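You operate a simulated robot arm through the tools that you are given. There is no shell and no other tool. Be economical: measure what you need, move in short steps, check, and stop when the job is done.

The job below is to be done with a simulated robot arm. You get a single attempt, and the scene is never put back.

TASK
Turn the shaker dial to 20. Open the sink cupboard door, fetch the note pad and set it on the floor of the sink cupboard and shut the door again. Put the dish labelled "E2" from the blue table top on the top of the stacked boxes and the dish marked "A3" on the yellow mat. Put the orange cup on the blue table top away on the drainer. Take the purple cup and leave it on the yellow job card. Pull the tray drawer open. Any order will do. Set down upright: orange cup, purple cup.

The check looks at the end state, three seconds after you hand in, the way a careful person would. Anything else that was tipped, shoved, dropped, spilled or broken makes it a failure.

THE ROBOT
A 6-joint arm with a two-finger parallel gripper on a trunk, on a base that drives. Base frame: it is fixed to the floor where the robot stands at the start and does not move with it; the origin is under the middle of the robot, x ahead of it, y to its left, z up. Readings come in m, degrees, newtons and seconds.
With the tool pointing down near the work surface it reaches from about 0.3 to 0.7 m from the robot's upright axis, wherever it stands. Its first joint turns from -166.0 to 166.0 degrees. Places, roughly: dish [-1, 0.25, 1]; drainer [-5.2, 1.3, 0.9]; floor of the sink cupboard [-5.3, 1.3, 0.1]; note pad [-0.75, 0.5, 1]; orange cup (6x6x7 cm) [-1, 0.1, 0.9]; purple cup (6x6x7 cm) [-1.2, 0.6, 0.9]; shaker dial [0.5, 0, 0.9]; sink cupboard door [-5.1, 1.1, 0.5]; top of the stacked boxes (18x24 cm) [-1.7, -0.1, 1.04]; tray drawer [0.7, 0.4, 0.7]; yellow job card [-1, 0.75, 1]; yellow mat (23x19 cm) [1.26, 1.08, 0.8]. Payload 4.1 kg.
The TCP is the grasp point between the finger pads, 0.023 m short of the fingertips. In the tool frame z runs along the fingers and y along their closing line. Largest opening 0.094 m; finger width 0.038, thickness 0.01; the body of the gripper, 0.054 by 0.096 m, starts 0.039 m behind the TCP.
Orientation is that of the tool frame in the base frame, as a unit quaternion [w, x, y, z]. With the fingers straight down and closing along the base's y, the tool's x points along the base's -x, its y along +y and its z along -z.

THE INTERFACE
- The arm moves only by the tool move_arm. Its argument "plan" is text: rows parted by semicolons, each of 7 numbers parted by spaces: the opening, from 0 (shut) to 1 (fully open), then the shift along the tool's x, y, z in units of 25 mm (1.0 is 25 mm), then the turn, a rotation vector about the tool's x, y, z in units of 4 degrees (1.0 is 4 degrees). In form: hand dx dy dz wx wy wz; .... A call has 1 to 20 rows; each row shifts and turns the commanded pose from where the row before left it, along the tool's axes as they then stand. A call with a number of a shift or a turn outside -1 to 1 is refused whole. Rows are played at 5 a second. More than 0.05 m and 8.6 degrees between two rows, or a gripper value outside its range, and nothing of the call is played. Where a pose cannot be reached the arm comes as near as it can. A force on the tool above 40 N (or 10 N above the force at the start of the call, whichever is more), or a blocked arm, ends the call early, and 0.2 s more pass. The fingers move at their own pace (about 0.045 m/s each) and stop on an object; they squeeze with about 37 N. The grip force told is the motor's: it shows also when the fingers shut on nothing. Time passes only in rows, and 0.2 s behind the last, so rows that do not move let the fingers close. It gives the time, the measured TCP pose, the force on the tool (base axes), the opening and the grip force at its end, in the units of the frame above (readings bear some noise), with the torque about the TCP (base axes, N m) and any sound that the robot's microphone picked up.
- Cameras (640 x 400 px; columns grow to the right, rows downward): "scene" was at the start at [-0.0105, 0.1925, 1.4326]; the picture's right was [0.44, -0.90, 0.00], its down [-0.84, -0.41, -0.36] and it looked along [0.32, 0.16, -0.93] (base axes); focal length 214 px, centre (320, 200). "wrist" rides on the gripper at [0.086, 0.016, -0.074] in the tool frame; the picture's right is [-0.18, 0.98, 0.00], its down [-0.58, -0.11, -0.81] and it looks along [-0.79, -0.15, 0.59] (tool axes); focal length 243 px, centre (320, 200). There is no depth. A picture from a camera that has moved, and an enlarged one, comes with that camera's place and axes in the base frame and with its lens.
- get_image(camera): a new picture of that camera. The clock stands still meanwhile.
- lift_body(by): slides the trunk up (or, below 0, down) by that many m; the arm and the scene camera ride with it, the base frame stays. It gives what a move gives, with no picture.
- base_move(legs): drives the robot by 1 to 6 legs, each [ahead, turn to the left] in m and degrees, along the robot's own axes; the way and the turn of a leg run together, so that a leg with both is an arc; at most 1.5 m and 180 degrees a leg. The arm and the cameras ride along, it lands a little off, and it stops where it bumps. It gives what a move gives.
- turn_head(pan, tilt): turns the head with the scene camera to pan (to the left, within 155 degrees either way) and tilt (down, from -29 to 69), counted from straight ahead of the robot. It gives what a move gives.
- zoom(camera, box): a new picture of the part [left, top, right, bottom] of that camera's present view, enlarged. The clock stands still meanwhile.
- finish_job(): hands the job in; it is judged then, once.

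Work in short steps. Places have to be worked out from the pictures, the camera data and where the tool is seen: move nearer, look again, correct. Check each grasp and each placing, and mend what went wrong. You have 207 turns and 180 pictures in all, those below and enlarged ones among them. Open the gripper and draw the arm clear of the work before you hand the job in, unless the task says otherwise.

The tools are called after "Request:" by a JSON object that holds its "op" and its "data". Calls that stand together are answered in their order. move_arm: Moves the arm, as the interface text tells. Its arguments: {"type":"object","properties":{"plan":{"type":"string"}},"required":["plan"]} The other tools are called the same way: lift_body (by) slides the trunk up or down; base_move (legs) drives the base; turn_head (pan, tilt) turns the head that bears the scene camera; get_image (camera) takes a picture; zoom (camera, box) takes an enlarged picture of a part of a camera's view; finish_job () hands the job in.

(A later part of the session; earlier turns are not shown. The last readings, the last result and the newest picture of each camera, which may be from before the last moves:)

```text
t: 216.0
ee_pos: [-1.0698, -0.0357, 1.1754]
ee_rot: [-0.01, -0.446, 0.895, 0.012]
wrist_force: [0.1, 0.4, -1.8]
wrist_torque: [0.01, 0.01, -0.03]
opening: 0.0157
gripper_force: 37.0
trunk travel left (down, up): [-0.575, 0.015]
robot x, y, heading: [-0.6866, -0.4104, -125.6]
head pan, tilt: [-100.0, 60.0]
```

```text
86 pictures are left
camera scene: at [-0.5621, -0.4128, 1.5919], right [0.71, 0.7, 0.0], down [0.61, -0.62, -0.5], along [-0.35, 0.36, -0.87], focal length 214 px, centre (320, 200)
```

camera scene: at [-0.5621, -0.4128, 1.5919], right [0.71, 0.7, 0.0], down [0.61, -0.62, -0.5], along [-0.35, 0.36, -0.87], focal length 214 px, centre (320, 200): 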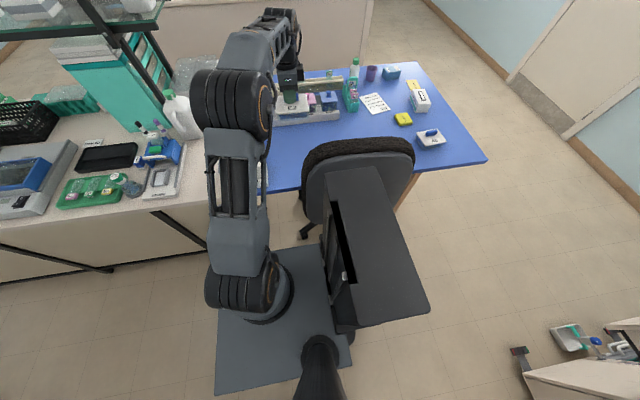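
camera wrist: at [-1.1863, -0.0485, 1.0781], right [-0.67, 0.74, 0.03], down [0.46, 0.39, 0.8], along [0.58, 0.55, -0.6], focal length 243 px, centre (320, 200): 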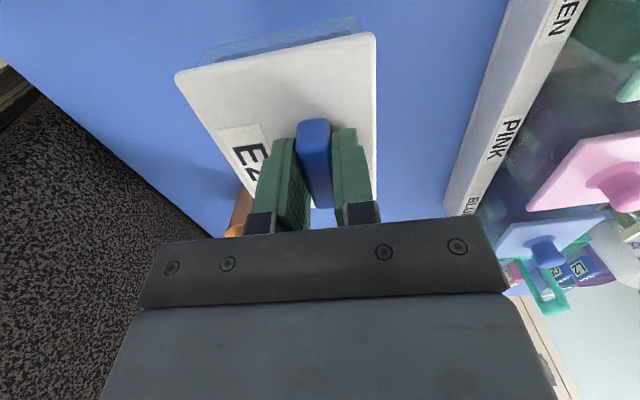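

Carry E2 away: reverse 1.4 m along the corridor (arm high above the table), then around the table's right end to its back side.

Request:
{"op": "base_move", "data": {"legs": [[-0.7, 0], [-0.7, 0]]}}

Request:
{"op": "base_move", "data": {"legs": [[0, -90], [0.8, 0], [0.8, 0], [0, -90]]}}

Request:
{"op": "turn_head", "data": {"pan": -130, "tilt": 35}}

Request:
{"op": "get_image", "data": {"camera": "scene"}}

```text
t: 223.2
ee_pos: [-0.2603, 1.0985, 1.1739]
ee_rot: [-0.011, -0.447, 0.894, 0.012]
wrist_force: [0.3, -0.7, -2.7]
wrist_torque: [-0.02, 0.05, 0.01]
opening: 0.0156
gripper_force: 36.9
trunk travel left (down, up): [-0.575, 0.015]
robot x, y, heading: [0.1247, 0.7205, -125.4]
head pan, tilt: [-100.0, 60.0]
```

```text
t: 239.0
ee_pos: [-0.7942, 1.2654, 1.1742]
ee_rot: [0.012, 0.896, 0.444, 0.011]
wrist_force: [0.0, 0.1, -1.9]
wrist_torque: [0.02, -0.01, -0.04]
opening: 0.0157
gripper_force: 37.2
trunk travel left (down, up): [-0.575, 0.015]
robot x, y, heading: [-1.1734, 1.6463, 54.0]
head pan, tilt: [-100.0, 60.0]
```

```text
t: 240.0
ee_pos: [-0.7944, 1.2655, 1.1726]
ee_rot: [0.012, 0.896, 0.443, 0.011]
wrist_force: [-0.7, -0.2, -2.2]
wrist_torque: [-0.06, -0.03, -0.01]
opening: 0.0153
gripper_force: 36.9
trunk travel left (down, up): [-0.575, 0.015]
robot x, y, heading: [-1.1772, 1.6497, 54.2]
head pan, tilt: [-130.0, 35.0]
```

```text
85 pictures are left
camera scene: at [-1.3243, 1.612, 1.6262], right [-0.97, -0.25, 0.0], down [-0.14, 0.56, -0.82], along [0.2, -0.79, -0.57], focal length 214 px, centre (320, 200)
```

scene: 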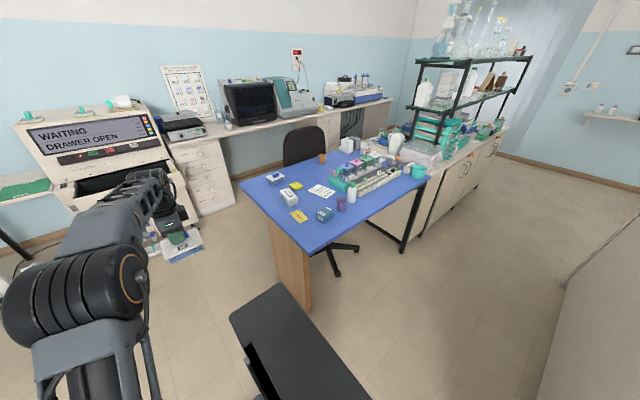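

View from behind: the boxes are at the far end of the table by the rack. Reverse 1.35 m along the back aisle and look at the boxes.

Request:
{"op": "base_move", "data": {"legs": [[-0.7, 0], [-0.7, 0]]}}

Request:
{"op": "turn_head", "data": {"pan": -115, "tilt": 45}}

Request:
{"op": "get_image", "data": {"camera": "scene"}}

```text
t: 247.3
ee_pos: [-1.6083, 0.1296, 1.1738]
ee_rot: [0.012, 0.896, 0.445, 0.011]
wrist_force: [0.0, 0.2, -1.8]
wrist_torque: [0.02, -0.02, -0.01]
opening: 0.0159
gripper_force: 37.6
trunk travel left (down, up): [-0.575, 0.015]
robot x, y, heading: [-1.9886, 0.5115, 54.6]
head pan, tilt: [-130.0, 35.0]
```

```text
t: 248.0
ee_pos: [-1.6077, 0.1288, 1.1737]
ee_rot: [0.013, 0.896, 0.445, 0.011]
wrist_force: [-0.2, 1.0, -1.7]
wrist_torque: [0.0, -0.04, 0.0]
opening: 0.0155
gripper_force: 37.1
trunk travel left (down, up): [-0.575, 0.015]
robot x, y, heading: [-1.9923, 0.5096, 54.3]
head pan, tilt: [-115.0, 45.0]
```

```text
84 pictures are left
camera scene: at [-2.1216, 0.4866, 1.6115], right [-0.87, -0.49, 0.0], down [-0.35, 0.62, -0.71], along [0.35, -0.62, -0.71], focal length 214 px, centre (320, 200)
```

scene: 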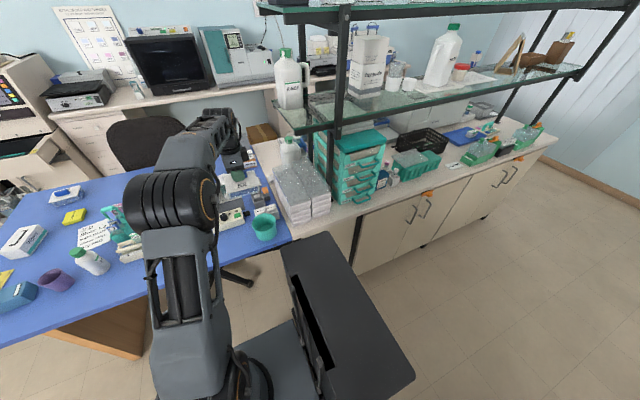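

Request:
{"op": "zoom", "data": {"camera": "scene", "box": [220, 60, 400, 250]}}

```text
2.11 times, centred on (310, 155) of scene
camera zoom: at [-2.1216, 0.4866, 1.6115], right [-0.87, -0.49, 0.0], down [-0.35, 0.62, -0.71], along [0.35, -0.62, -0.71], focal length 452 px, centre (341, 295)
```

zoom: 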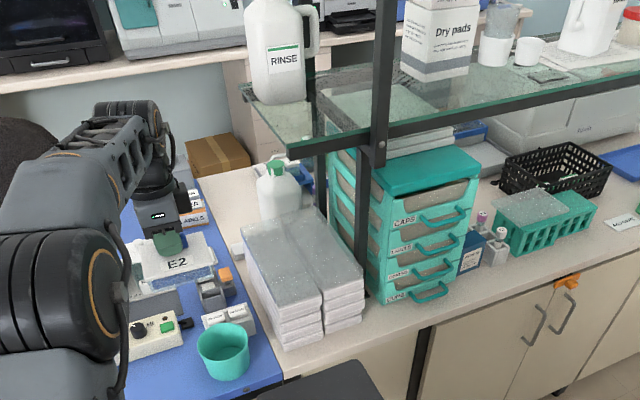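

Target on the stack: (−1.722,−0.035), kept away from the shelf corner (≈z 1.23). Reversing 0.2 m brings the dish right over it.

Request:
{"op": "base_move", "data": {"legs": [[-0.2, 0]]}}

Request:
{"op": "get_image", "data": {"camera": "scene"}}

Request:
{"op": "get_image", "data": {"camera": "wrist"}}

```text
t: 249.6
ee_pos: [-1.7066, -0.0103, 1.1763]
ee_rot: [0.012, 0.892, 0.452, 0.012]
wrist_force: [-0.4, 0.1, -1.5]
wrist_torque: [-0.02, -0.01, 0.0]
opening: 0.0155
gripper_force: 37.1
trunk travel left (down, up): [-0.575, 0.015]
robot x, y, heading: [-2.1005, 0.3597, 55.0]
head pan, tilt: [-115.0, 45.0]
stopped in leg 1: the robot was blocked; the commanded pose is now the measured one
```

```text
82 pictures are left
camera scene: at [-2.228, 0.3395, 1.6115], right [-0.87, -0.5, 0.0], down [-0.35, 0.61, -0.71], along [0.35, -0.61, -0.71], focal length 214 px, centre (320, 200)
```

scene: 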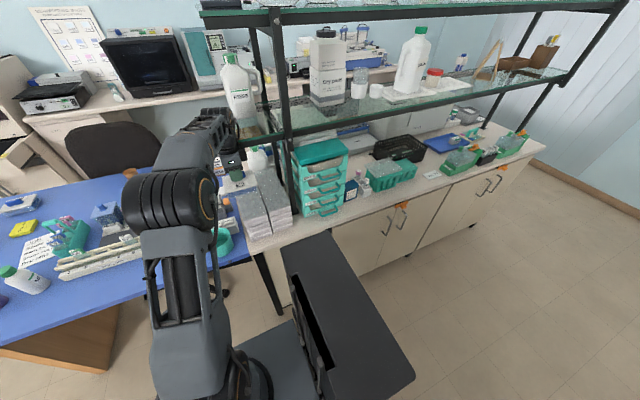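

```text
81 pictures are left
camera wrist: at [-1.6451, 0.0506, 1.2524], right [0.68, -0.73, 0.03], down [-0.46, -0.4, 0.79], along [-0.57, -0.56, -0.61], focal length 243 px, centre (320, 200)
```

wrist: 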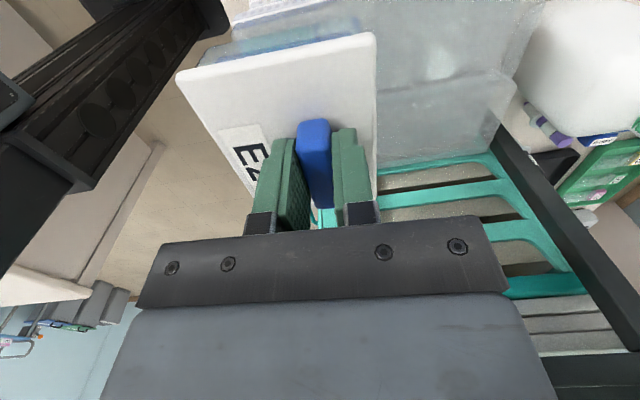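

Blocked 1–2 cm short: something touches. Zoom to see whether the hand meets the shelf end.

Request:
{"op": "zoom", "data": {"camera": "scene", "box": [160, 90, 330, 250]}}

Request:
{"op": "turn_head", "data": {"pan": -145, "tilt": 55}}

Request:
{"op": "get_image", "data": {"camera": "scene"}}

```text
2.50 times, centred on (245, 170) of scene
camera zoom: at [-2.228, 0.3395, 1.6115], right [-0.87, -0.5, 0.0], down [-0.35, 0.61, -0.71], along [0.35, -0.61, -0.71], focal length 536 px, centre (508, 275)
```

zoom: 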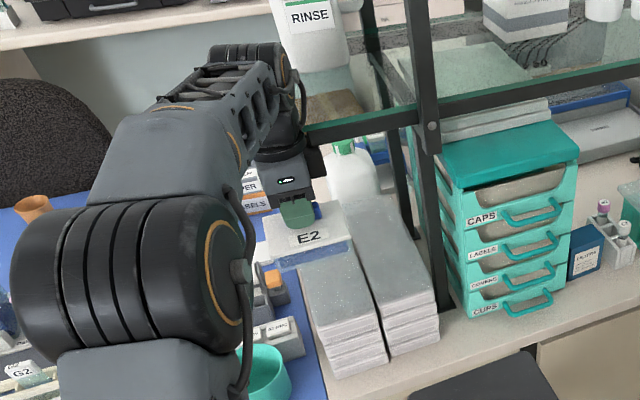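

```text
t: 250.6
ee_pos: [-1.707, -0.011, 1.1752]
ee_rot: [0.012, 0.892, 0.452, 0.012]
wrist_force: [0.1, -0.4, -1.1]
wrist_torque: [0.0, -0.06, 0.04]
opening: 0.0157
gripper_force: 36.6
trunk travel left (down, up): [-0.575, 0.015]
robot x, y, heading: [-2.0949, 0.3592, 54.7]
head pan, tilt: [-145.0, 55.0]
```

```text
79 pictures are left
camera scene: at [-2.2679, 0.339, 1.5983], right [-1.0, 0.0, 0.0], down [0.0, 0.82, -0.58], along [0.0, -0.58, -0.82], focal length 214 px, centre (320, 200)
```

scene: 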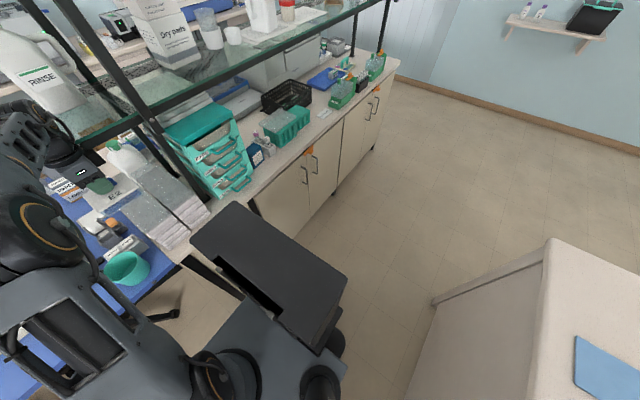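

The wrist touches the shelf's front-left corner. I back off 3 cm, pull the hand toward me 6.5 cm (in front of the shelf edge), then shift along to the stack's near part.

Request:
{"op": "base_move", "data": {"legs": [[0.03, 0]]}}

Request:
{"op": "move_arm", "data": {"plan": "0 0 -0.9 0 0 0 0;0 0 -0.9 0 0 0 0;0 0 -0.75 0 0 0 0;0 -0.7 0 0 0 0 0;0 -0.7 0 0 0 0 0;0 -0.7 0 0 0 0 0"}}

Request:
{"op": "turn_head", "data": {"pan": -115, "tilt": 45}}

Request:
{"op": "zoom", "data": {"camera": "scene", "box": [160, 90, 330, 250]}}

Request:
{"op": "get_image", "data": {"camera": "wrist"}}

```text
t: 251.4
ee_pos: [-1.6888, 0.012, 1.1738]
ee_rot: [0.011, 0.892, 0.452, 0.013]
wrist_force: [-0.6, 0.9, -2.3]
wrist_torque: [-0.04, -0.02, -0.01]
opening: 0.0156
gripper_force: 37.7
trunk travel left (down, up): [-0.575, 0.015]
robot x, y, heading: [-2.0803, 0.3864, 54.5]
head pan, tilt: [-145.0, 55.0]
```

```text
t: 252.8
ee_pos: [-1.7738, 0.0064, 1.1719]
ee_rot: [0.011, 0.892, 0.453, 0.013]
wrist_force: [0.7, -0.9, -2.1]
wrist_torque: [0.0, -0.03, 0.03]
opening: 0.0155
gripper_force: 37.2
trunk travel left (down, up): [-0.575, 0.015]
robot x, y, heading: [-2.0808, 0.3838, 54.4]
head pan, tilt: [-145.0, 55.0]
```

```text
t: 253.7
ee_pos: [-1.7723, 0.0057, 1.1724]
ee_rot: [0.011, 0.892, 0.452, 0.014]
wrist_force: [1.0, -0.2, -1.1]
wrist_torque: [-0.01, -0.06, 0.03]
opening: 0.0157
gripper_force: 37.0
trunk travel left (down, up): [-0.575, 0.015]
robot x, y, heading: [-2.0803, 0.3829, 54.9]
head pan, tilt: [-115.0, 45.0]
```

```text
2.50 times, centred on (245, 170) of scene
camera zoom: at [-2.2108, 0.3614, 1.6115], right [-0.87, -0.5, 0.0], down [-0.35, 0.61, -0.71], along [0.35, -0.61, -0.71], focal length 536 px, centre (508, 275)
```

zoom: 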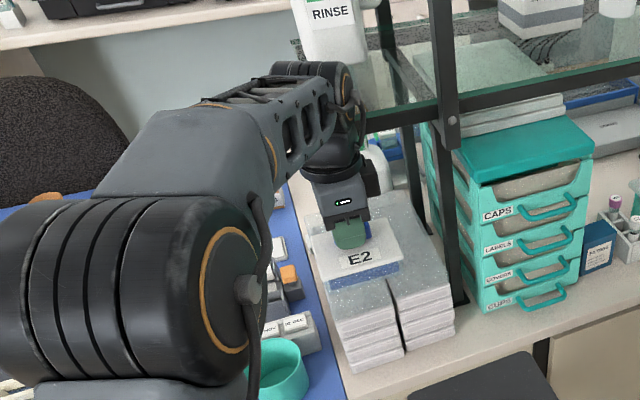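

```text
77 pictures are left
camera wrist: at [-1.7111, 0.0671, 1.2488], right [0.68, -0.73, 0.03], down [-0.46, -0.4, 0.79], along [-0.57, -0.56, -0.61], focal length 243 px, centre (320, 200)
```

wrist: 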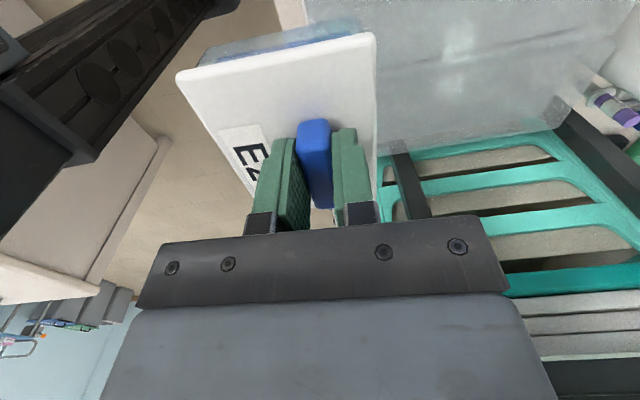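

Refined: stack near edge is at d≈−1.43, so the dish centre should sit around d≈−1.40. Creep 3.5 cm toward the shelf side, watching for contact.

Request:
{"op": "move_arm", "data": {"plan": "0 0.1 0.35 0.4 0 0 0;0 0.1 0.35 0.4 0 0 0;0 0 0.35 0.4 0 0 0;0 0 0.35 0.4 0 0 0;0 0 0 0 0 0 0"}}

Request:
{"op": "zoom", "data": {"camera": "scene", "box": [190, 100, 310, 250]}}

Request:
{"op": "get_image", "data": {"camera": "wrist"}}

```text
t: 254.9
ee_pos: [-1.7476, -0.0045, 1.141]
ee_rot: [0.017, 0.892, 0.451, 0.015]
wrist_force: [0.2, 0.7, -1.4]
wrist_torque: [0.0, -0.03, 0.01]
opening: 0.0157
gripper_force: 37.6
trunk travel left (down, up): [-0.575, 0.015]
robot x, y, heading: [-2.0816, 0.3813, 55.1]
head pan, tilt: [-115.0, 45.0]
```

```text
2.67 times, centred on (250, 175) of scene
camera zoom: at [-2.2251, 0.3746, 1.6112], right [-0.87, -0.5, 0.0], down [-0.34, 0.61, -0.72], along [0.36, -0.62, -0.7], focal length 572 px, centre (507, 267)
```

zoom: 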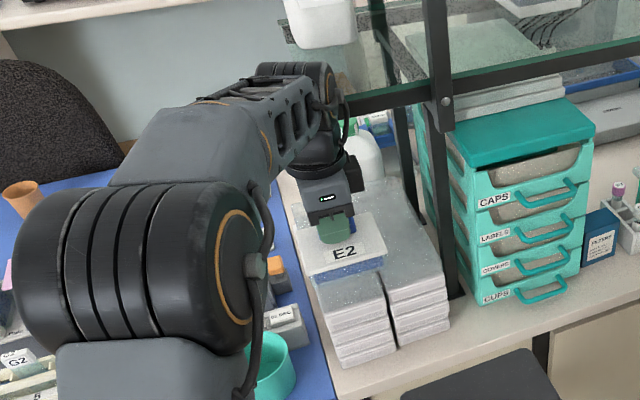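

```text
75 pictures are left
camera wrist: at [-1.687, 0.0579, 1.2175], right [0.68, -0.73, 0.04], down [-0.47, -0.39, 0.79], along [-0.56, -0.56, -0.61], focal length 243 px, centre (320, 200)
```

wrist: 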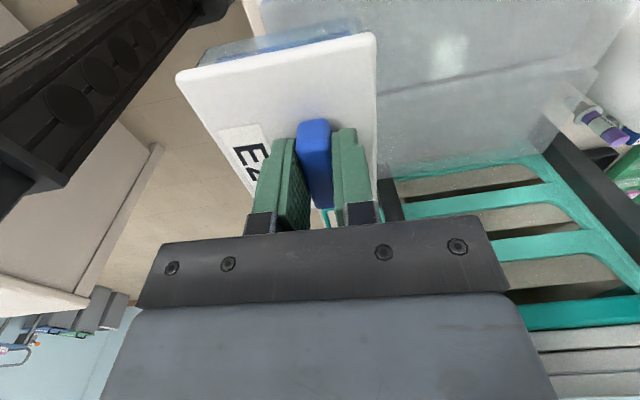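

Contact limit with the shelf is at d≈−1.413; the dish would end about flush with the stack's near edge, centre well inside. Relieve 4 mm and lower gently until contact.

Request:
{"op": "move_arm", "data": {"plan": "0 -0.3 -0.3 0 0 0 0;0 -0.1 0 0.4 0 0 0;0 0 0 0.4 0 0 0;0 0 0 0.3 0 0 0;0 0 0 0.3 0 0 0;0 0 0 0.3 0 0 0"}}

Request:
{"op": "zoom", "data": {"camera": "scene", "box": [190, 100, 310, 250]}}

```text
t: 256.3
ee_pos: [-1.7548, -0.0107, 1.0969]
ee_rot: [0.017, 0.892, 0.452, 0.015]
wrist_force: [0.3, 3.8, 17.2]
wrist_torque: [-0.24, 0.99, -0.2]
opening: 0.0159
gripper_force: 36.8
trunk travel left (down, up): [-0.575, 0.015]
robot x, y, heading: [-2.0842, 0.3871, 54.7]
head pan, tilt: [-115.0, 45.0]
```

```text
2.67 times, centred on (250, 175) of scene
camera zoom: at [-2.218, 0.3678, 1.6114], right [-0.87, -0.5, 0.0], down [-0.35, 0.61, -0.71], along [0.35, -0.62, -0.7], focal length 572 px, centre (507, 267)
```

zoom: 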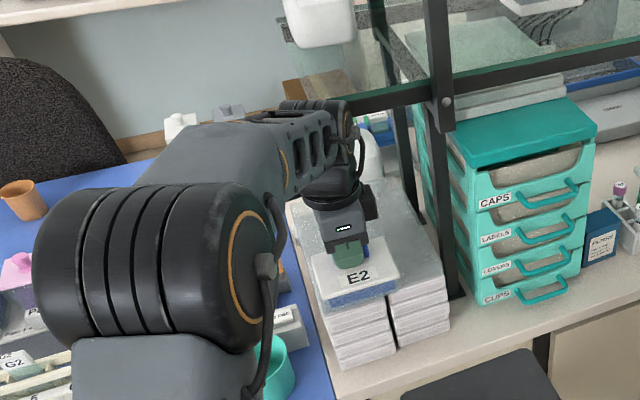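

Seated: stack top ≈1.04, dish fully on it. Release and withdraw up, then toward me.

Request:
{"op": "move_arm", "data": {"plan": "0 0 0 -0.08 0 0 0;0.45 0 0 0 0 0 0;0.45 0 0 0 0 0 0;0.45 0 0 0 0 0 0;0.45 0 0 -0.6 0 0 0;0.45 0 0 -0.8 0 0 0;0.45 0 -0.5 -0.8 0 0 0;0.45 0 -0.8 -0.6 0 0 0;0.45 0 -0.8 0 0 0 0;0.45 0 -0.8 0 0 0 0"}}

Request:
{"op": "zoom", "data": {"camera": "scene", "box": [190, 100, 310, 250]}}

Request:
{"op": "get_image", "data": {"camera": "wrist"}}

```text
t: 257.0
ee_pos: [-1.753, -0.0108, 1.0947]
ee_rot: [0.014, 0.893, 0.451, 0.014]
wrist_force: [2.1, -0.6, 14.1]
wrist_torque: [-0.03, 0.41, -0.03]
opening: 0.0411
gripper_force: 0.0
trunk travel left (down, up): [-0.575, 0.015]
robot x, y, heading: [-2.0841, 0.3868, 54.7]
head pan, tilt: [-115.0, 45.0]
stopped in row 3: the force on the tool passed its limit at 50 N (the readings are from after the stop); the commanded pose is now the measured one
```

```text
2.67 times, centred on (250, 175) of scene
camera zoom: at [-2.2163, 0.368, 1.6107], right [-0.87, -0.5, 0.0], down [-0.35, 0.61, -0.71], along [0.35, -0.62, -0.7], focal length 572 px, centre (507, 267)
```

zoom: 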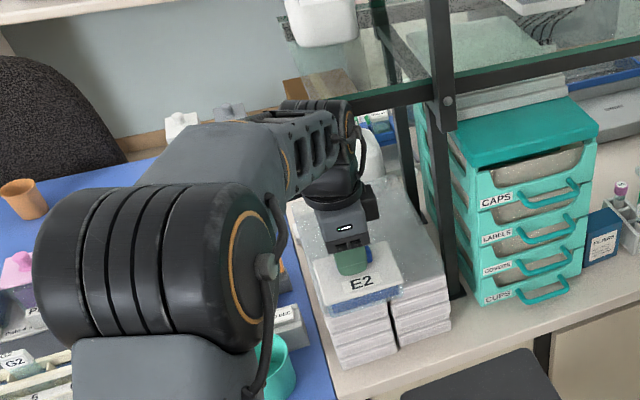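

```text
72 pictures are left
camera wrist: at [-1.6934, 0.051, 1.1717], right [0.68, -0.73, 0.03], down [-0.46, -0.39, 0.79], along [-0.57, -0.56, -0.61], focal length 243 px, centre (320, 200)
```

wrist: 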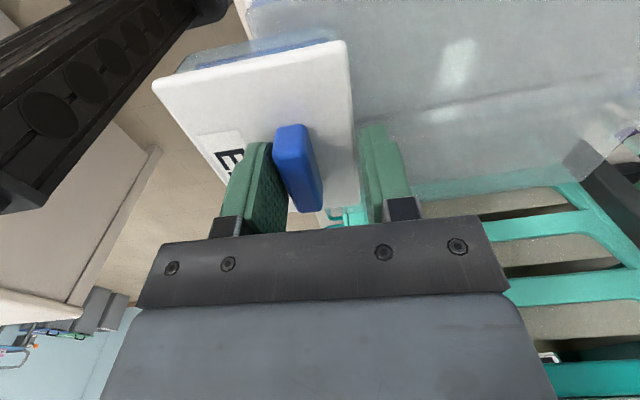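

Released with the tips pressing on the lid; lift straight up now, then pull away.

Request:
{"op": "move_arm", "data": {"plan": "0.5 0 0 -0.5 0 0 0;0.5 0 0 -0.8 0 0 0;0.5 0 -0.2 -0.8 0 0 0;0.5 0 -0.6 -0.6 0 0 0;0.5 0 -0.8 0 0 0 0;0.5 0 -0.8 0 0 0 0;0.5 0.4 -0.8 0 0 0 0"}}

Request:
{"op": "zoom", "data": {"camera": "scene", "box": [190, 100, 310, 250]}}

Request:
{"op": "get_image", "data": {"camera": "wrist"}}

```text
t: 258.6
ee_pos: [-1.8116, 0.0437, 1.158]
ee_rot: [0.011, 0.892, 0.452, 0.013]
wrist_force: [0.5, 1.3, -0.2]
wrist_torque: [0.03, 0.0, -0.04]
opening: 0.047
gripper_force: 0.1
trunk travel left (down, up): [-0.575, 0.015]
robot x, y, heading: [-2.0801, 0.3796, 54.7]
head pan, tilt: [-115.0, 45.0]
```

```text
2.67 times, centred on (250, 175) of scene
camera zoom: at [-2.2117, 0.3625, 1.6115], right [-0.87, -0.5, 0.0], down [-0.35, 0.61, -0.71], along [0.35, -0.61, -0.71], focal length 572 px, centre (507, 267)
```

zoom: 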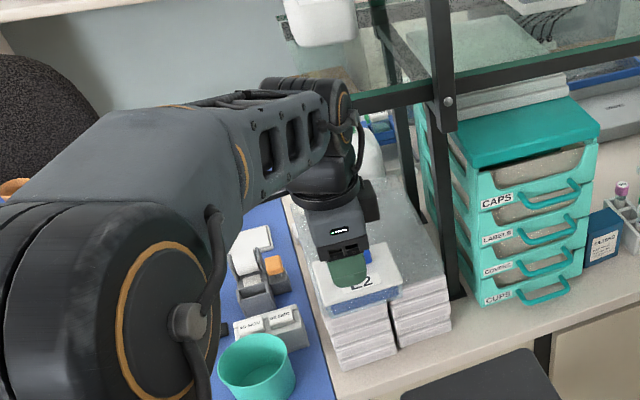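

```text
70 pictures are left
camera wrist: at [-1.75, 0.1043, 1.235], right [0.68, -0.73, 0.03], down [-0.46, -0.4, 0.79], along [-0.57, -0.56, -0.61], focal length 243 px, centre (320, 200)
```

wrist: 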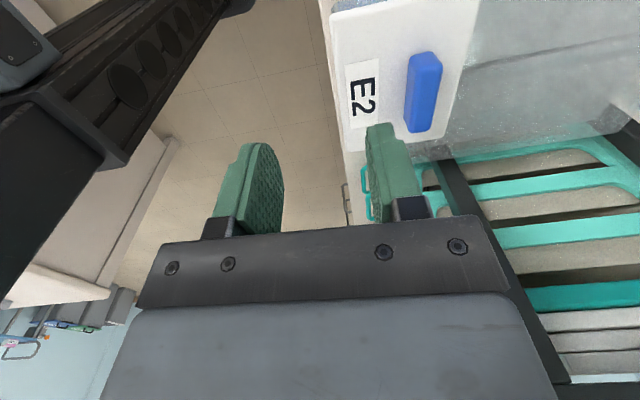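

E2 sits on the stack. Next the purple cup: drive forward along the back aisle to l≈−0.15, slightly nearer the table.

Request:
{"op": "base_move", "data": {"legs": [[0, -6], [0.76, 0], [0, 6]]}}

Request:
{"op": "turn_head", "data": {"pan": -85, "tilt": 50}}

Request:
{"op": "get_image", "data": {"camera": "scene"}}

Request:
{"op": "get_image", "data": {"camera": "wrist"}}

```text
t: 263.8
ee_pos: [-1.3136, 0.6141, 1.157]
ee_rot: [0.01, 0.89, 0.456, 0.013]
wrist_force: [0.4, -0.3, -0.5]
wrist_torque: [0.0, -0.01, 0.01]
opening: 0.047
gripper_force: 0.0
trunk travel left (down, up): [-0.575, 0.015]
robot x, y, heading: [-1.5879, 0.9551, 55.3]
head pan, tilt: [-115.0, 45.0]
```

```text
t: 264.7
ee_pos: [-1.3129, 0.6141, 1.1585]
ee_rot: [0.011, 0.89, 0.455, 0.013]
wrist_force: [0.2, -0.8, -0.5]
wrist_torque: [0.01, 0.0, -0.02]
opening: 0.0467
gripper_force: 0.1
trunk travel left (down, up): [-0.575, 0.015]
robot x, y, heading: [-1.5885, 0.9552, 55.0]
head pan, tilt: [-85.0, 50.0]
```

```text
69 pictures are left
camera scene: at [-1.6911, 0.9623, 1.6046], right [-0.5, -0.87, 0.0], down [-0.67, 0.38, -0.64], along [0.56, -0.32, -0.77], focal length 214 px, centre (320, 200)
```

scene: 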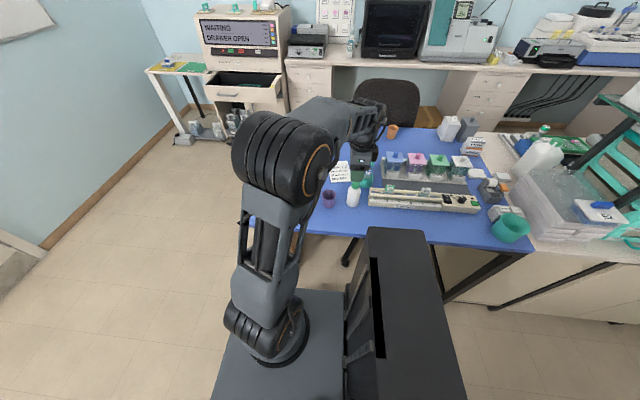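

```text
68 pictures are left
camera wrist: at [-1.2529, 0.6759, 1.2344], right [0.69, -0.72, 0.03], down [-0.45, -0.4, 0.79], along [-0.56, -0.56, -0.61], focal length 243 px, centre (320, 200)
```

wrist: 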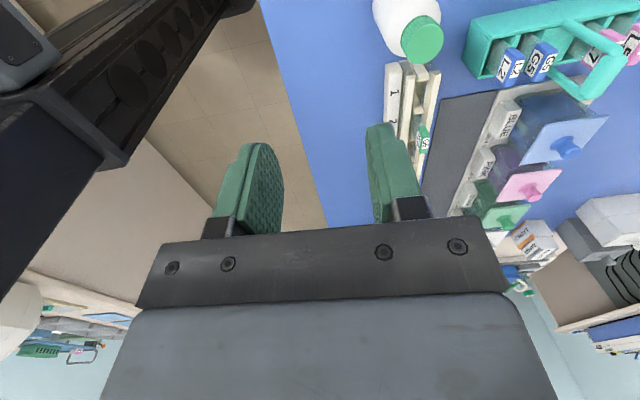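

Purple cup at ≈(−1.199,0.643). Move above it with the hand fully open.

Request:
{"op": "move_arm", "data": {"plan": "1 0.9 0.76 0 0 0 0;1 0.9 0.76 0 0 0 0;1 0.9 0.76 0.4 0 0 0;1 0.9 0.76 0.8 0 0 0;1 0 0 0.8 0 0 0;1 0 0 0.8 0 0 0"}}

Request:
{"op": "get_image", "data": {"camera": "wrist"}}

Request:
{"op": "zoom", "data": {"camera": "scene", "box": [230, 110, 430, 240]}}

```text
t: 266.1
ee_pos: [-1.1956, 0.642, 1.0913]
ee_rot: [0.01, 0.89, 0.456, 0.012]
wrist_force: [0.9, -0.1, -0.1]
wrist_torque: [0.01, 0.01, -0.01]
opening: 0.094
gripper_force: 0.0
trunk travel left (down, up): [-0.575, 0.015]
robot x, y, heading: [-1.5882, 0.9512, 55.5]
head pan, tilt: [-85.0, 50.0]
```

```text
67 pictures are left
camera wrist: at [-1.1361, 0.7035, 1.1679], right [0.69, -0.72, 0.03], down [-0.46, -0.4, 0.79], along [-0.56, -0.56, -0.61], focal length 243 px, centre (320, 200)
```

wrist: 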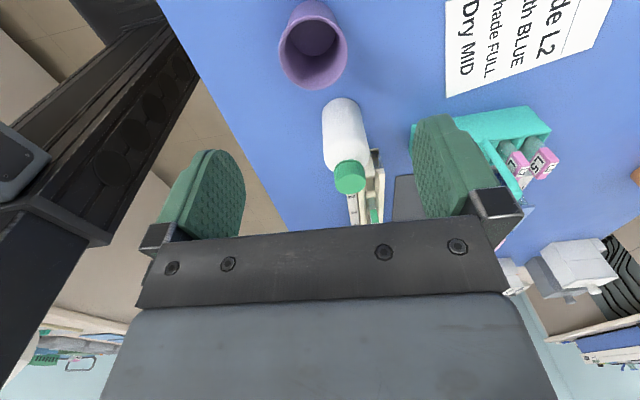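

```text
3.08 times, centred on (330, 175) of scene
camera zoom: at [-1.691, 0.9622, 1.6046], right [-0.49, -0.87, 0.0], down [-0.67, 0.38, -0.64], along [0.56, -0.32, -0.77], focal length 660 px, centre (289, 277)
```

zoom: 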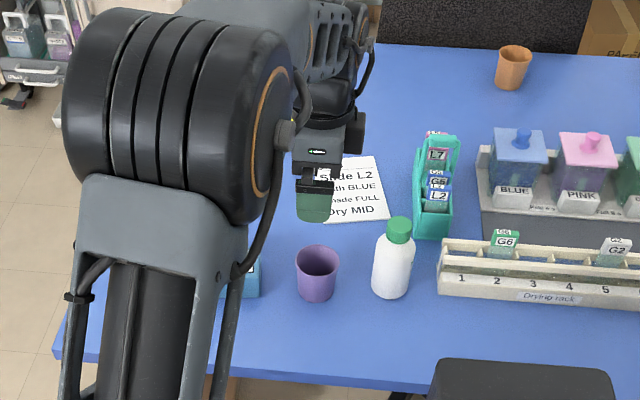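

Cup is centred under the TCP. Descend to z≈0.928 and grip.

Request:
{"op": "move_arm", "data": {"plan": "1 0 0 0.9 0 0 0;1 0 0 0.9 0 0 0;1 0 0 0.9 0 0 0;1 0 0 0.9 0 0 0;1 0 0 0.9 0 0 0;1 0 0 0.9 0 0 0;1 0 0 0.9 0 0 0;1 0 0 0.2 0 0 0"}}

Request:
{"op": "get_image", "data": {"camera": "wrist"}}

```text
t: 267.9
ee_pos: [-1.1908, 0.6418, 0.929]
ee_rot: [0.011, 0.89, 0.455, 0.014]
wrist_force: [0.0, 0.8, -0.6]
wrist_torque: [0.0, 0.02, -0.02]
opening: 0.0938
gripper_force: 0.0
trunk travel left (down, up): [-0.575, 0.015]
robot x, y, heading: [-1.5862, 0.9547, 55.3]
head pan, tilt: [-85.0, 50.0]
```

```text
65 pictures are left
camera wrist: at [-1.1303, 0.7032, 1.0053], right [0.69, -0.72, 0.03], down [-0.45, -0.4, 0.79], along [-0.56, -0.56, -0.61], focal length 243 px, centre (320, 200)
```

wrist: 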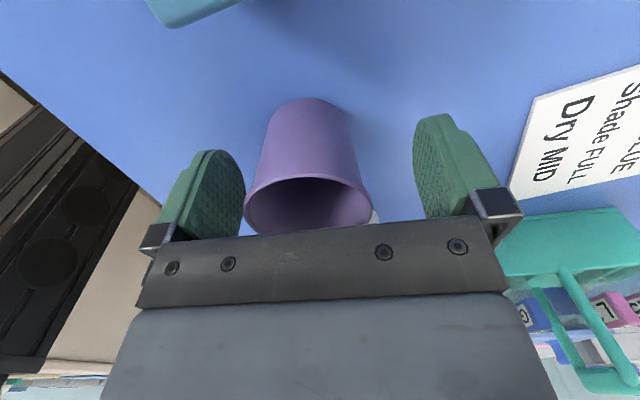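

Cup is ~6 mm off-centre; shift and close.

Request:
{"op": "move_arm", "data": {"plan": "1 0 -0.28 0 0 0 0;0.6 0 0 0 0 0 0;0.4 0 0 0 0 0 0;0.2 0 0 0 0 0 0;0.2 0 0 0 0 0 0;0.2 0 0 0 0 0 0"}}

Request:
{"op": "move_arm", "data": {"plan": "0.2 0 0 -0.5 0 0 0;0.2 0 0 -0.8 0 0 0;0.2 0 0 -0.8 0 0 0;0.2 0 0 -0.8 0 0 0"}}

Request:
{"op": "get_image", "data": {"camera": "wrist"}}

```text
t: 269.3
ee_pos: [-1.1968, 0.6452, 0.9289]
ee_rot: [0.011, 0.89, 0.456, 0.014]
wrist_force: [-0.1, -0.4, 0.6]
wrist_torque: [0.0, 0.02, -0.02]
opening: 0.0578
gripper_force: 37.3
trunk travel left (down, up): [-0.575, 0.015]
robot x, y, heading: [-1.5847, 0.9502, 55.5]
head pan, tilt: [-85.0, 50.0]
```

```text
t: 270.3
ee_pos: [-1.2012, 0.646, 1.0011]
ee_rot: [0.011, 0.89, 0.455, 0.014]
wrist_force: [0.6, -0.4, 0.3]
wrist_torque: [-0.01, -0.02, 0.02]
opening: 0.0578
gripper_force: 37.2
trunk travel left (down, up): [-0.575, 0.015]
robot x, y, heading: [-1.5882, 0.9582, 55.2]
head pan, tilt: [-85.0, 50.0]
```

```text
64 pictures are left
camera wrist: at [-1.1396, 0.7077, 1.078], right [0.69, -0.72, 0.03], down [-0.45, -0.4, 0.79], along [-0.56, -0.56, -0.61], focal length 243 px, centre (320, 200)
```

wrist: 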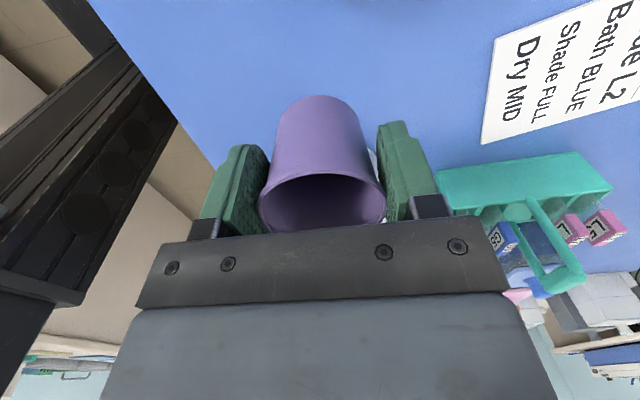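

Held. Raise and move toward the job card at about (−1.02,0.764).

Request:
{"op": "move_arm", "data": {"plan": "0.2 0 0 -1 0 0 0;0.2 0 0 -1 0 0 0;0.2 0.9 0.3 0 0 0 0;0.2 0.9 0.3 0 0 0 0;0.2 0.9 0.3 0 0 0 0;0.2 0.9 0.3 0 0 0 0;0.2 0.9 0.3 0 0 0 0;0.2 0.9 0.3 0 0 0 0"}}

Request:
{"op": "turn_head", "data": {"pan": -70, "tilt": 55}}

Request:
{"op": "get_image", "data": {"camera": "scene"}}

Request:
{"op": "get_image", "data": {"camera": "wrist"}}

```text
t: 272.1
ee_pos: [-1.0842, 0.7306, 1.0543]
ee_rot: [0.011, 0.89, 0.456, 0.013]
wrist_force: [-0.5, 0.0, -0.9]
wrist_torque: [0.01, -0.01, -0.01]
opening: 0.0574
gripper_force: 37.0
trunk travel left (down, up): [-0.575, 0.015]
robot x, y, heading: [-1.5905, 0.9526, 55.2]
head pan, tilt: [-85.0, 50.0]
```

```text
t: 272.9
ee_pos: [-1.0859, 0.7297, 1.0541]
ee_rot: [0.01, 0.89, 0.455, 0.013]
wrist_force: [0.1, -0.2, -0.6]
wrist_torque: [-0.02, -0.01, -0.01]
opening: 0.0575
gripper_force: 36.8
trunk travel left (down, up): [-0.575, 0.015]
robot x, y, heading: [-1.5839, 0.9557, 55.5]
head pan, tilt: [-70.0, 55.0]
```

```text
63 pictures are left
camera scene: at [-1.6882, 0.9822, 1.5981], right [-0.25, -0.97, 0.0], down [-0.79, 0.21, -0.57], along [0.55, -0.15, -0.82], focal length 214 px, centre (320, 200)
```

scene: 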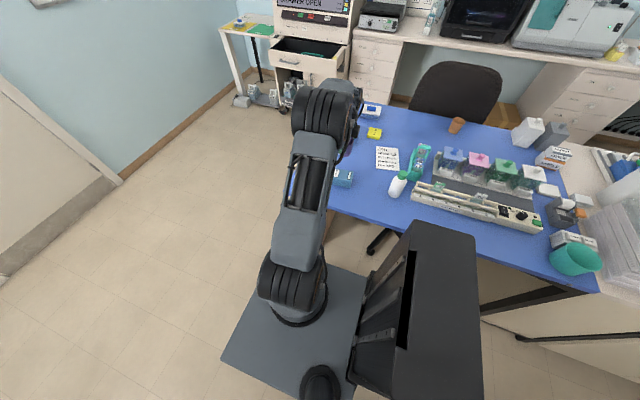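

```text
62 pictures are left
camera wrist: at [-1.0252, 0.7908, 1.1313], right [0.69, -0.72, 0.03], down [-0.46, -0.4, 0.79], along [-0.56, -0.56, -0.61], focal length 243 px, centre (320, 200)
```

wrist: 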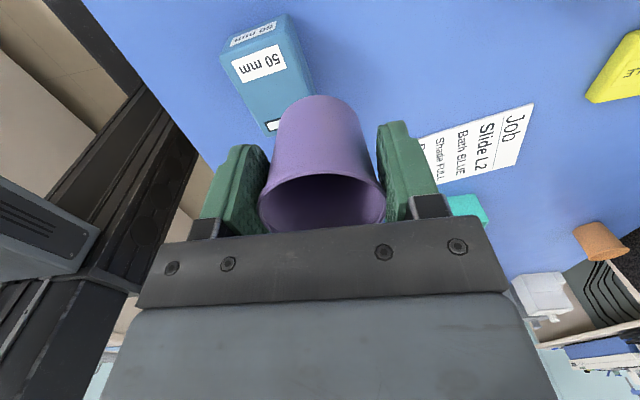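

Card centre from two earlier views: (−0.994,0.764). Move over it and lower to ~1.0, then verify.

Request:
{"op": "move_arm", "data": {"plan": "0.2 0.81 0.55 0 0 0 0;0.2 0.81 0.55 0 0 0 0;0.2 0.81 0.55 0 0 0 0;0.2 0.81 0.55 0 0 0 0;0.2 0 0 0.9 0 0 0;0.2 0 0 0.9 0 0 0;0.2 0 0 0.9 0 0 0"}}

Request:
{"op": "turn_head", "data": {"pan": -50, "tilt": 50}}

Request:
{"op": "get_image", "data": {"camera": "scene"}}

Request:
{"op": "get_image", "data": {"camera": "wrist"}}

```text
t: 274.5
ee_pos: [-0.9927, 0.7611, 0.9898]
ee_rot: [0.012, 0.89, 0.455, 0.013]
wrist_force: [-0.7, -0.2, 0.3]
wrist_torque: [0.03, 0.01, -0.03]
opening: 0.0574
gripper_force: 37.0
trunk travel left (down, up): [-0.575, 0.015]
robot x, y, heading: [-1.5864, 0.9549, 55.5]
head pan, tilt: [-70.0, 55.0]
```

```text
t: 275.3
ee_pos: [-0.9928, 0.7622, 0.9901]
ee_rot: [0.01, 0.89, 0.456, 0.014]
wrist_force: [0.8, 0.4, -1.0]
wrist_torque: [0.0, -0.03, 0.0]
opening: 0.0573
gripper_force: 36.9
trunk travel left (down, up): [-0.575, 0.015]
robot x, y, heading: [-1.5857, 0.9556, 55.3]
head pan, tilt: [-50.0, 50.0]
```

```text
61 pictures are left
camera scene: at [-1.6812, 1.0076, 1.6046], right [0.09, -1.0, 0.0], down [-0.76, -0.07, -0.64], along [0.64, 0.06, -0.77], focal length 214 px, centre (320, 200)
```

scene: 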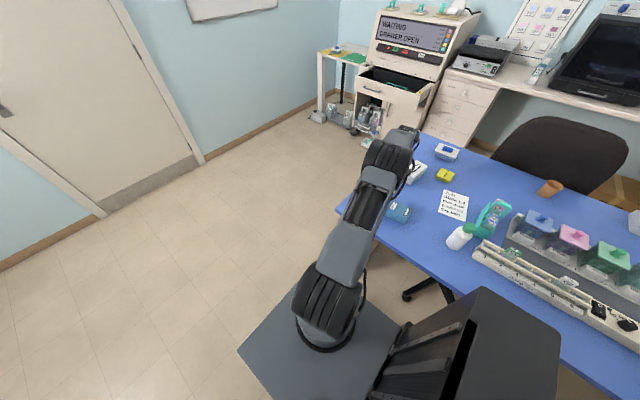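

```text
60 pictures are left
camera wrist: at [-0.9313, 0.8233, 1.0666], right [0.69, -0.72, 0.03], down [-0.46, -0.4, 0.79], along [-0.56, -0.56, -0.61], focal length 243 px, centre (320, 200)
```

wrist: 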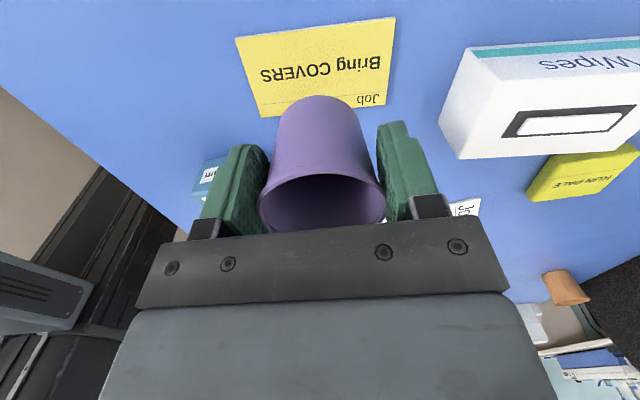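

The cup hangs right over the "Bring COVERS" card. Lower and release.

Request:
{"op": "move_arm", "data": {"plan": "0.2 0.05 0.15 0.8 0 0 0;0.2 0 0 0.8 0 0 0;0.2 0 0 0.5 0 0 0;0.2 0 0 0.25 0 0 0;0.2 0 0 0.1 0 0 0"}}

```text
t: 276.5
ee_pos: [-0.9877, 0.7597, 0.931]
ee_rot: [0.013, 0.89, 0.456, 0.015]
wrist_force: [-0.1, -0.7, 14.1]
wrist_torque: [-0.02, 0.15, -0.04]
opening: 0.0573
gripper_force: 37.0
trunk travel left (down, up): [-0.575, 0.015]
robot x, y, heading: [-1.5885, 0.9578, 55.5]
head pan, tilt: [-50.0, 50.0]
```

Contact (14 N). Relieve 1 mm, open gradually, and lift out.

Request:
{"op": "move_arm", "data": {"plan": "0.2 0 0 -0.05 0 0 0;0.7 0 0 0 0 0 0;0.9 0 0 0 0 0 0;1 0 0 0 0 0 0;1 0 0 0 0 0 0;1 0 0 -0.6 0 0 0;1 0 0 -0.8 0 0 0;1 0 0 -1 0 0 0;1 0 0 -1 0 0 0;1 0 0 -1 0 0 0;1 0 0 -1 0 0 0;1 0 0 -1 0 0 0"}}

Request:
{"op": "get_image", "data": {"camera": "wrist"}}

```text
t: 279.1
ee_pos: [-0.9911, 0.7611, 1.0895]
ee_rot: [0.01, 0.89, 0.456, 0.014]
wrist_force: [-0.7, -0.2, -0.2]
wrist_torque: [0.03, 0.01, -0.03]
opening: 0.0938
gripper_force: 0.1
trunk travel left (down, up): [-0.575, 0.015]
robot x, y, heading: [-1.59, 0.9542, 55.2]
head pan, tilt: [-50.0, 50.0]
```

```text
59 pictures are left
camera wrist: at [-0.9304, 0.8231, 1.1663], right [0.69, -0.72, 0.03], down [-0.45, -0.4, 0.79], along [-0.56, -0.56, -0.61], focal length 243 px, centre (320, 200)
```

wrist: 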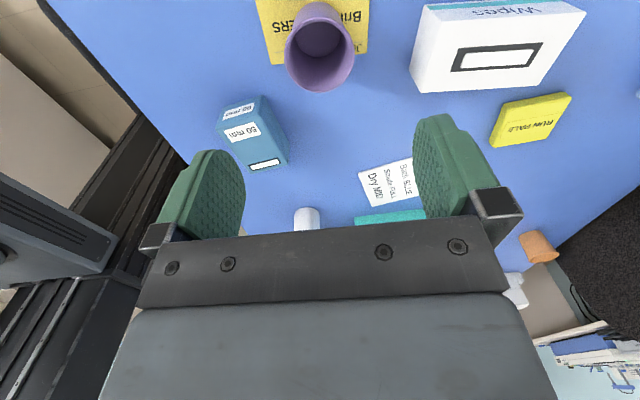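

Purple cup stands on the yellow card. For the orange cup I drive round the table end back to the front corridor, first raising the hand.

Request:
{"op": "move_arm", "data": {"plan": "0.8 0 -0.5 -1 0 0 0;0.8 0 -0.5 -1 0 0 0;0.8 0 -0.5 -0.8 0 0 0"}}

Request:
{"op": "base_move", "data": {"legs": [[0.85, 0], [0, -91], [0.8, 0], [0.73, 0], [0, -90]]}}

```text
t: 279.9
ee_pos: [-1.0249, 0.7837, 1.158]
ee_rot: [0.012, 0.89, 0.455, 0.012]
wrist_force: [-1.0, -0.6, -0.3]
wrist_torque: [0.0, -0.02, 0.01]
opening: 0.075
gripper_force: 0.0
trunk travel left (down, up): [-0.575, 0.015]
robot x, y, heading: [-1.5879, 0.9565, 55.3]
head pan, tilt: [-50.0, 50.0]
```

```text
t: 299.7
ee_pos: [-0.4133, 0.9289, 1.1582]
ee_rot: [-0.014, -0.436, 0.9, 0.011]
wrist_force: [1.0, -0.4, -0.4]
wrist_torque: [-0.03, 0.01, -0.02]
opening: 0.0753
gripper_force: 0.1
trunk travel left (down, up): [-0.575, 0.015]
robot x, y, heading: [0.139, 0.7324, -127.4]
head pan, tilt: [-50.0, 50.0]
```

Swing the arm to its rear-right while beginning to yaw the hand.

Request:
{"op": "move_arm", "data": {"plan": "0.8 -0.928 0.314 0 0 0 1;0.8 -0.919 0.34 0 0 0 1;0.8 -0.909 0.366 0 0 0 1;0.8 -0.899 0.391 0 0 0 1;0.8 -0.887 0.416 0 0 0 1;0.8 -0.875 0.44 0 0 0 1;0.8 -0.863 0.465 0 0 0 1;0.8 -0.85 0.489 0 0 0 1;0.8 -0.836 0.512 0 0 0 1;0.8 -0.821 0.535 0 0 0 1;0.8 -0.806 0.558 0 0 0 1;0.8 -0.79 0.58 0 0 0 1;0.8 -0.773 0.602 0 0 0 1;0.8 -0.756 0.623 0 0 0 1;0.8 -0.738 0.644 0 0 0 1;0.8 -0.72 0.665 0 0 0 1;0.8 -0.701 0.684 0 0 0 1;0.8 -0.682 0.704 0 0 0 1;0.8 -0.662 0.723 0 0 0 1;0.8 -0.642 0.741 0 0 0 1"}}

Request:
{"op": "move_arm", "data": {"plan": "0.8 0 0 0 0 0 1;0.8 0 0 0 0 0 1;0.8 0 0 0 0 0 1;0.8 0 0 0 0 0 1;0.8 0 0 0 0 0 1;0.8 0 0 0 0 0 1;0.8 0 0 0 0 0 1;0.8 0 0 0 0 0 1;0.8 0 0 0 0 0 1;0.8 0 0 0 0 0 1;0.8 0 0 0 0 0 1;0.8 0 0 0 0 0 1;0.8 0 0 0 0 0 1;0.8 0 0 0 0 0 1;0.8 0 0 0 0 0 1;0.8 0 0 0 0 0 1;0.8 0 0 0 0 0 1;0.8 0 0 0 0 0 1;0.8 0 0 0 0 0 1;0.8 0 0 0 0 0 1"}}

```text
t: 303.9
ee_pos: [-0.0918, 1.28, 1.1519]
ee_rot: [-0.016, 0.246, 0.969, 0.001]
wrist_force: [0.1, -0.1, 0.2]
wrist_torque: [-0.03, 0.01, 0.01]
opening: 0.0752
gripper_force: 0.0
trunk travel left (down, up): [-0.575, 0.015]
robot x, y, heading: [0.1376, 0.7352, -127.2]
head pan, tilt: [-50.0, 50.0]
```

```text
t: 308.1
ee_pos: [-0.093, 1.2804, 1.1501]
ee_rot: [-0.016, 0.532, 0.847, -0.005]
wrist_force: [0.6, -0.4, 0.4]
wrist_torque: [-0.01, -0.02, -0.01]
opening: 0.0753
gripper_force: 0.1
out of reach, approached as far as the arm can: row 10, 11, 12, 13, 14, 15, 16, 17, 18, 19, 20
trunk travel left (down, up): [-0.575, 0.015]
robot x, y, heading: [0.1442, 0.7337, -127.2]
head pan, tilt: [-50.0, 50.0]
```

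Yaw limit met (hand near rel 0°). I go the other way: x toward −l (233°), then tilt 24° so the wrist leans left of the chair.

Request:
{"op": "move_arm", "data": {"plan": "0.8 0 0 0 0 0 -1;0.8 0 0 0 0 0 -1;0.8 0 0 0 0 0 -1;0.8 0 0 0 0 0 -1;0.8 0 0 0 0 0 -1;0.8 0 0 0 0 0 -1;0.8 0 0 0 0 0 -1;0.8 0 0 0 0 0 -1;0.8 0 0 0 0 0 -1;0.8 0 0 0 0 0 -1;0.8 0 0 0 0 0 -1;0.8 0 0 0 0 0 -1;0.8 0 0 0 0 0 -1;0.8 0 0 0 0 0 -1;0.8 0 0 0 0 0 -1;0.8 0 0 0 0 0 -1;0.8 0 0 0 0 0 -1;0.8 0 0 0 0 0 -1;0.8 0 0 0 0 0 -1;0.8 0 0 0 0 0 -1"}}

Request:
{"op": "move_arm", "data": {"plan": "0.8 0 0 0 0 0 -1;0.8 0 0 0 0 0 -1;0.8 0 0 0 0 0 -1;0.8 0 0 0 0 0 -1;0.8 0 0 0 0 0 -1;0.8 0 0 0 0 0 -1;0.8 0 0 0 0 0 -1;0.8 0 0 0 0 0 -1;0.8 0 0 0 0 0 -1;0.8 0 0 0 0 0 -0.4;0.8 0 0 0 0 -1 0;0.8 0 0 0 0 -1 0;0.8 0 0 0 0 -1 0;0.8 0 0 0 0 -1 0;0.8 0 0 0 0 -1 0;0.8 0 0 0 0 -1 0"}}

Request:
{"op": "turn_head", "data": {"pan": -60, "tilt": 45}}

Request:
{"op": "get_image", "data": {"camera": "scene"}}

```text
t: 312.3
ee_pos: [-0.0921, 1.2803, 1.1517]
ee_rot: [-0.016, -0.137, 0.99, 0.006]
wrist_force: [0.3, 0.4, 0.5]
wrist_torque: [0.02, 0.0, 0.02]
opening: 0.0753
gripper_force: 0.0
trunk travel left (down, up): [-0.575, 0.015]
robot x, y, heading: [0.1424, 0.7318, -127.4]
head pan, tilt: [-50.0, 50.0]
```

```text
t: 315.7
ee_pos: [-0.093, 1.2798, 1.1513]
ee_rot: [0.174, -0.436, 0.877, 0.105]
wrist_force: [-0.6, -0.5, -0.9]
wrist_torque: [0.03, 0.0, 0.0]
opening: 0.0753
gripper_force: 0.1
trunk travel left (down, up): [-0.575, 0.015]
robot x, y, heading: [0.142, 0.7306, -127.2]
head pan, tilt: [-50.0, 50.0]
```

```text
t: 316.4
ee_pos: [-0.0931, 1.2798, 1.1521]
ee_rot: [0.173, -0.436, 0.877, 0.104]
wrist_force: [0.5, 0.2, 0.1]
wrist_torque: [-0.01, 0.01, -0.02]
opening: 0.075
gripper_force: 0.1
trunk travel left (down, up): [-0.575, 0.015]
robot x, y, heading: [0.137, 0.7315, -127.3]
head pan, tilt: [-60.0, 45.0]
```

```text
58 pictures are left
camera scene: at [0.2269, 0.6912, 1.6115], right [0.13, 0.99, 0.0], down [0.7, -0.09, -0.71], along [-0.7, 0.09, -0.71], focal length 214 px, centre (320, 200)
```

scene: 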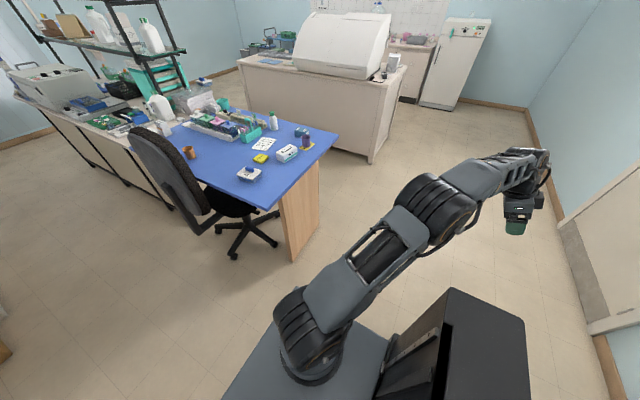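

Arm pose is ready (tilt ≈24° toward +l). Drive 1.48 m along the corridor; the hand should end above the cup.

Request:
{"op": "base_move", "data": {"legs": [[0.75, 0], [0.73, 0]]}}

Request:
{"op": "turn_head", "data": {"pan": -110, "tilt": 55}}

Request:
{"op": "get_image", "data": {"camera": "scene"}}

Request:
{"op": "get_image", "data": {"camera": "wrist"}}

```text
t: 324.1
ee_pos: [-0.9889, 0.1018, 1.1507]
ee_rot: [0.173, -0.435, 0.877, 0.104]
wrist_force: [0.0, -1.6, 0.1]
wrist_torque: [0.01, 0.01, 0.0]
opening: 0.0751
gripper_force: 0.0
trunk travel left (down, up): [-0.575, 0.015]
robot x, y, heading: [-0.7563, -0.4418, -127.2]
head pan, tilt: [-60.0, 45.0]
```

```text
t: 325.2
ee_pos: [-0.989, 0.1014, 1.151]
ee_rot: [0.174, -0.435, 0.877, 0.105]
wrist_force: [-0.2, -0.1, 0.0]
wrist_torque: [0.01, 0.02, -0.01]
opening: 0.0751
gripper_force: 0.1
trunk travel left (down, up): [-0.575, 0.015]
robot x, y, heading: [-0.7617, -0.4456, -127.4]
head pan, tilt: [-110.0, 55.0]
```

```text
57 pictures are left
camera scene: at [-0.6286, -0.4367, 1.5981], right [0.84, 0.54, 0.0], down [0.44, -0.69, -0.57], along [-0.31, 0.48, -0.82], focal length 214 px, centre (320, 200)
```

scene: 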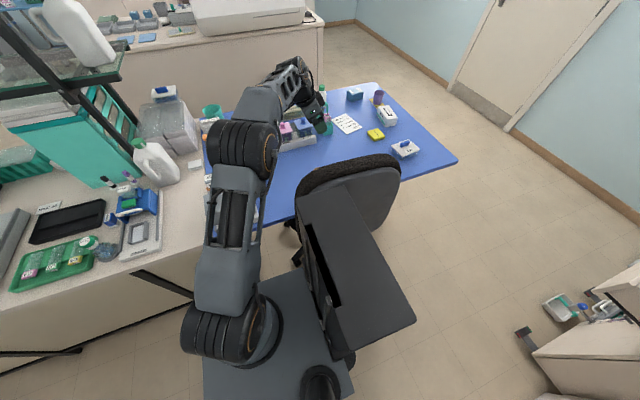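

```text
56 pictures are left
camera wrist: at [-1.0659, 0.0245, 1.1861], right [-0.68, 0.72, 0.1], down [0.24, 0.09, 0.97], along [0.69, 0.68, -0.23], focal length 243 px, centre (320, 200)
```

wrist: 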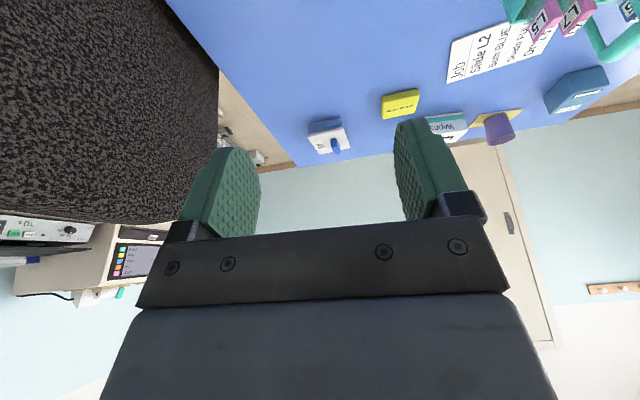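

The cup isn't in view. Slide the hand 0.2 m toward −l to look at it.

Request:
{"op": "move_arm", "data": {"plan": "1 0.92 0 -0.4 0 0 0;1 0.92 0 -0.4 0 0 0;1 0.92 0 -0.4 0 0 0;1 0.92 0 -0.4 0 0 0;1 0.92 0 -0.4 0 0 0;1 0.92 0 -0.4 0 0 0;1 0.92 0 -0.4 0 0 0"}}

Request:
{"op": "get_image", "data": {"camera": "wrist"}}

```text
t: 326.9
ee_pos: [-1.0941, -0.0383, 1.151]
ee_rot: [0.174, -0.435, 0.877, 0.104]
wrist_force: [0.5, -0.5, 0.1]
wrist_torque: [0.0, 0.01, -0.03]
opening: 0.0939
gripper_force: 0.1
trunk travel left (down, up): [-0.575, 0.015]
robot x, y, heading: [-0.7569, -0.4454, -127.1]
head pan, tilt: [-110.0, 55.0]
```

```text
55 pictures are left
camera wrist: at [-1.172, -0.1159, 1.1858], right [-0.68, 0.72, 0.1], down [0.24, 0.09, 0.97], along [0.69, 0.68, -0.23], focal length 243 px, centre (320, 200)
```

wrist: 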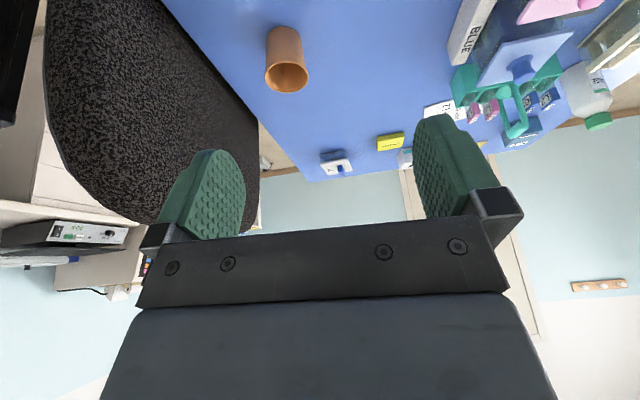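

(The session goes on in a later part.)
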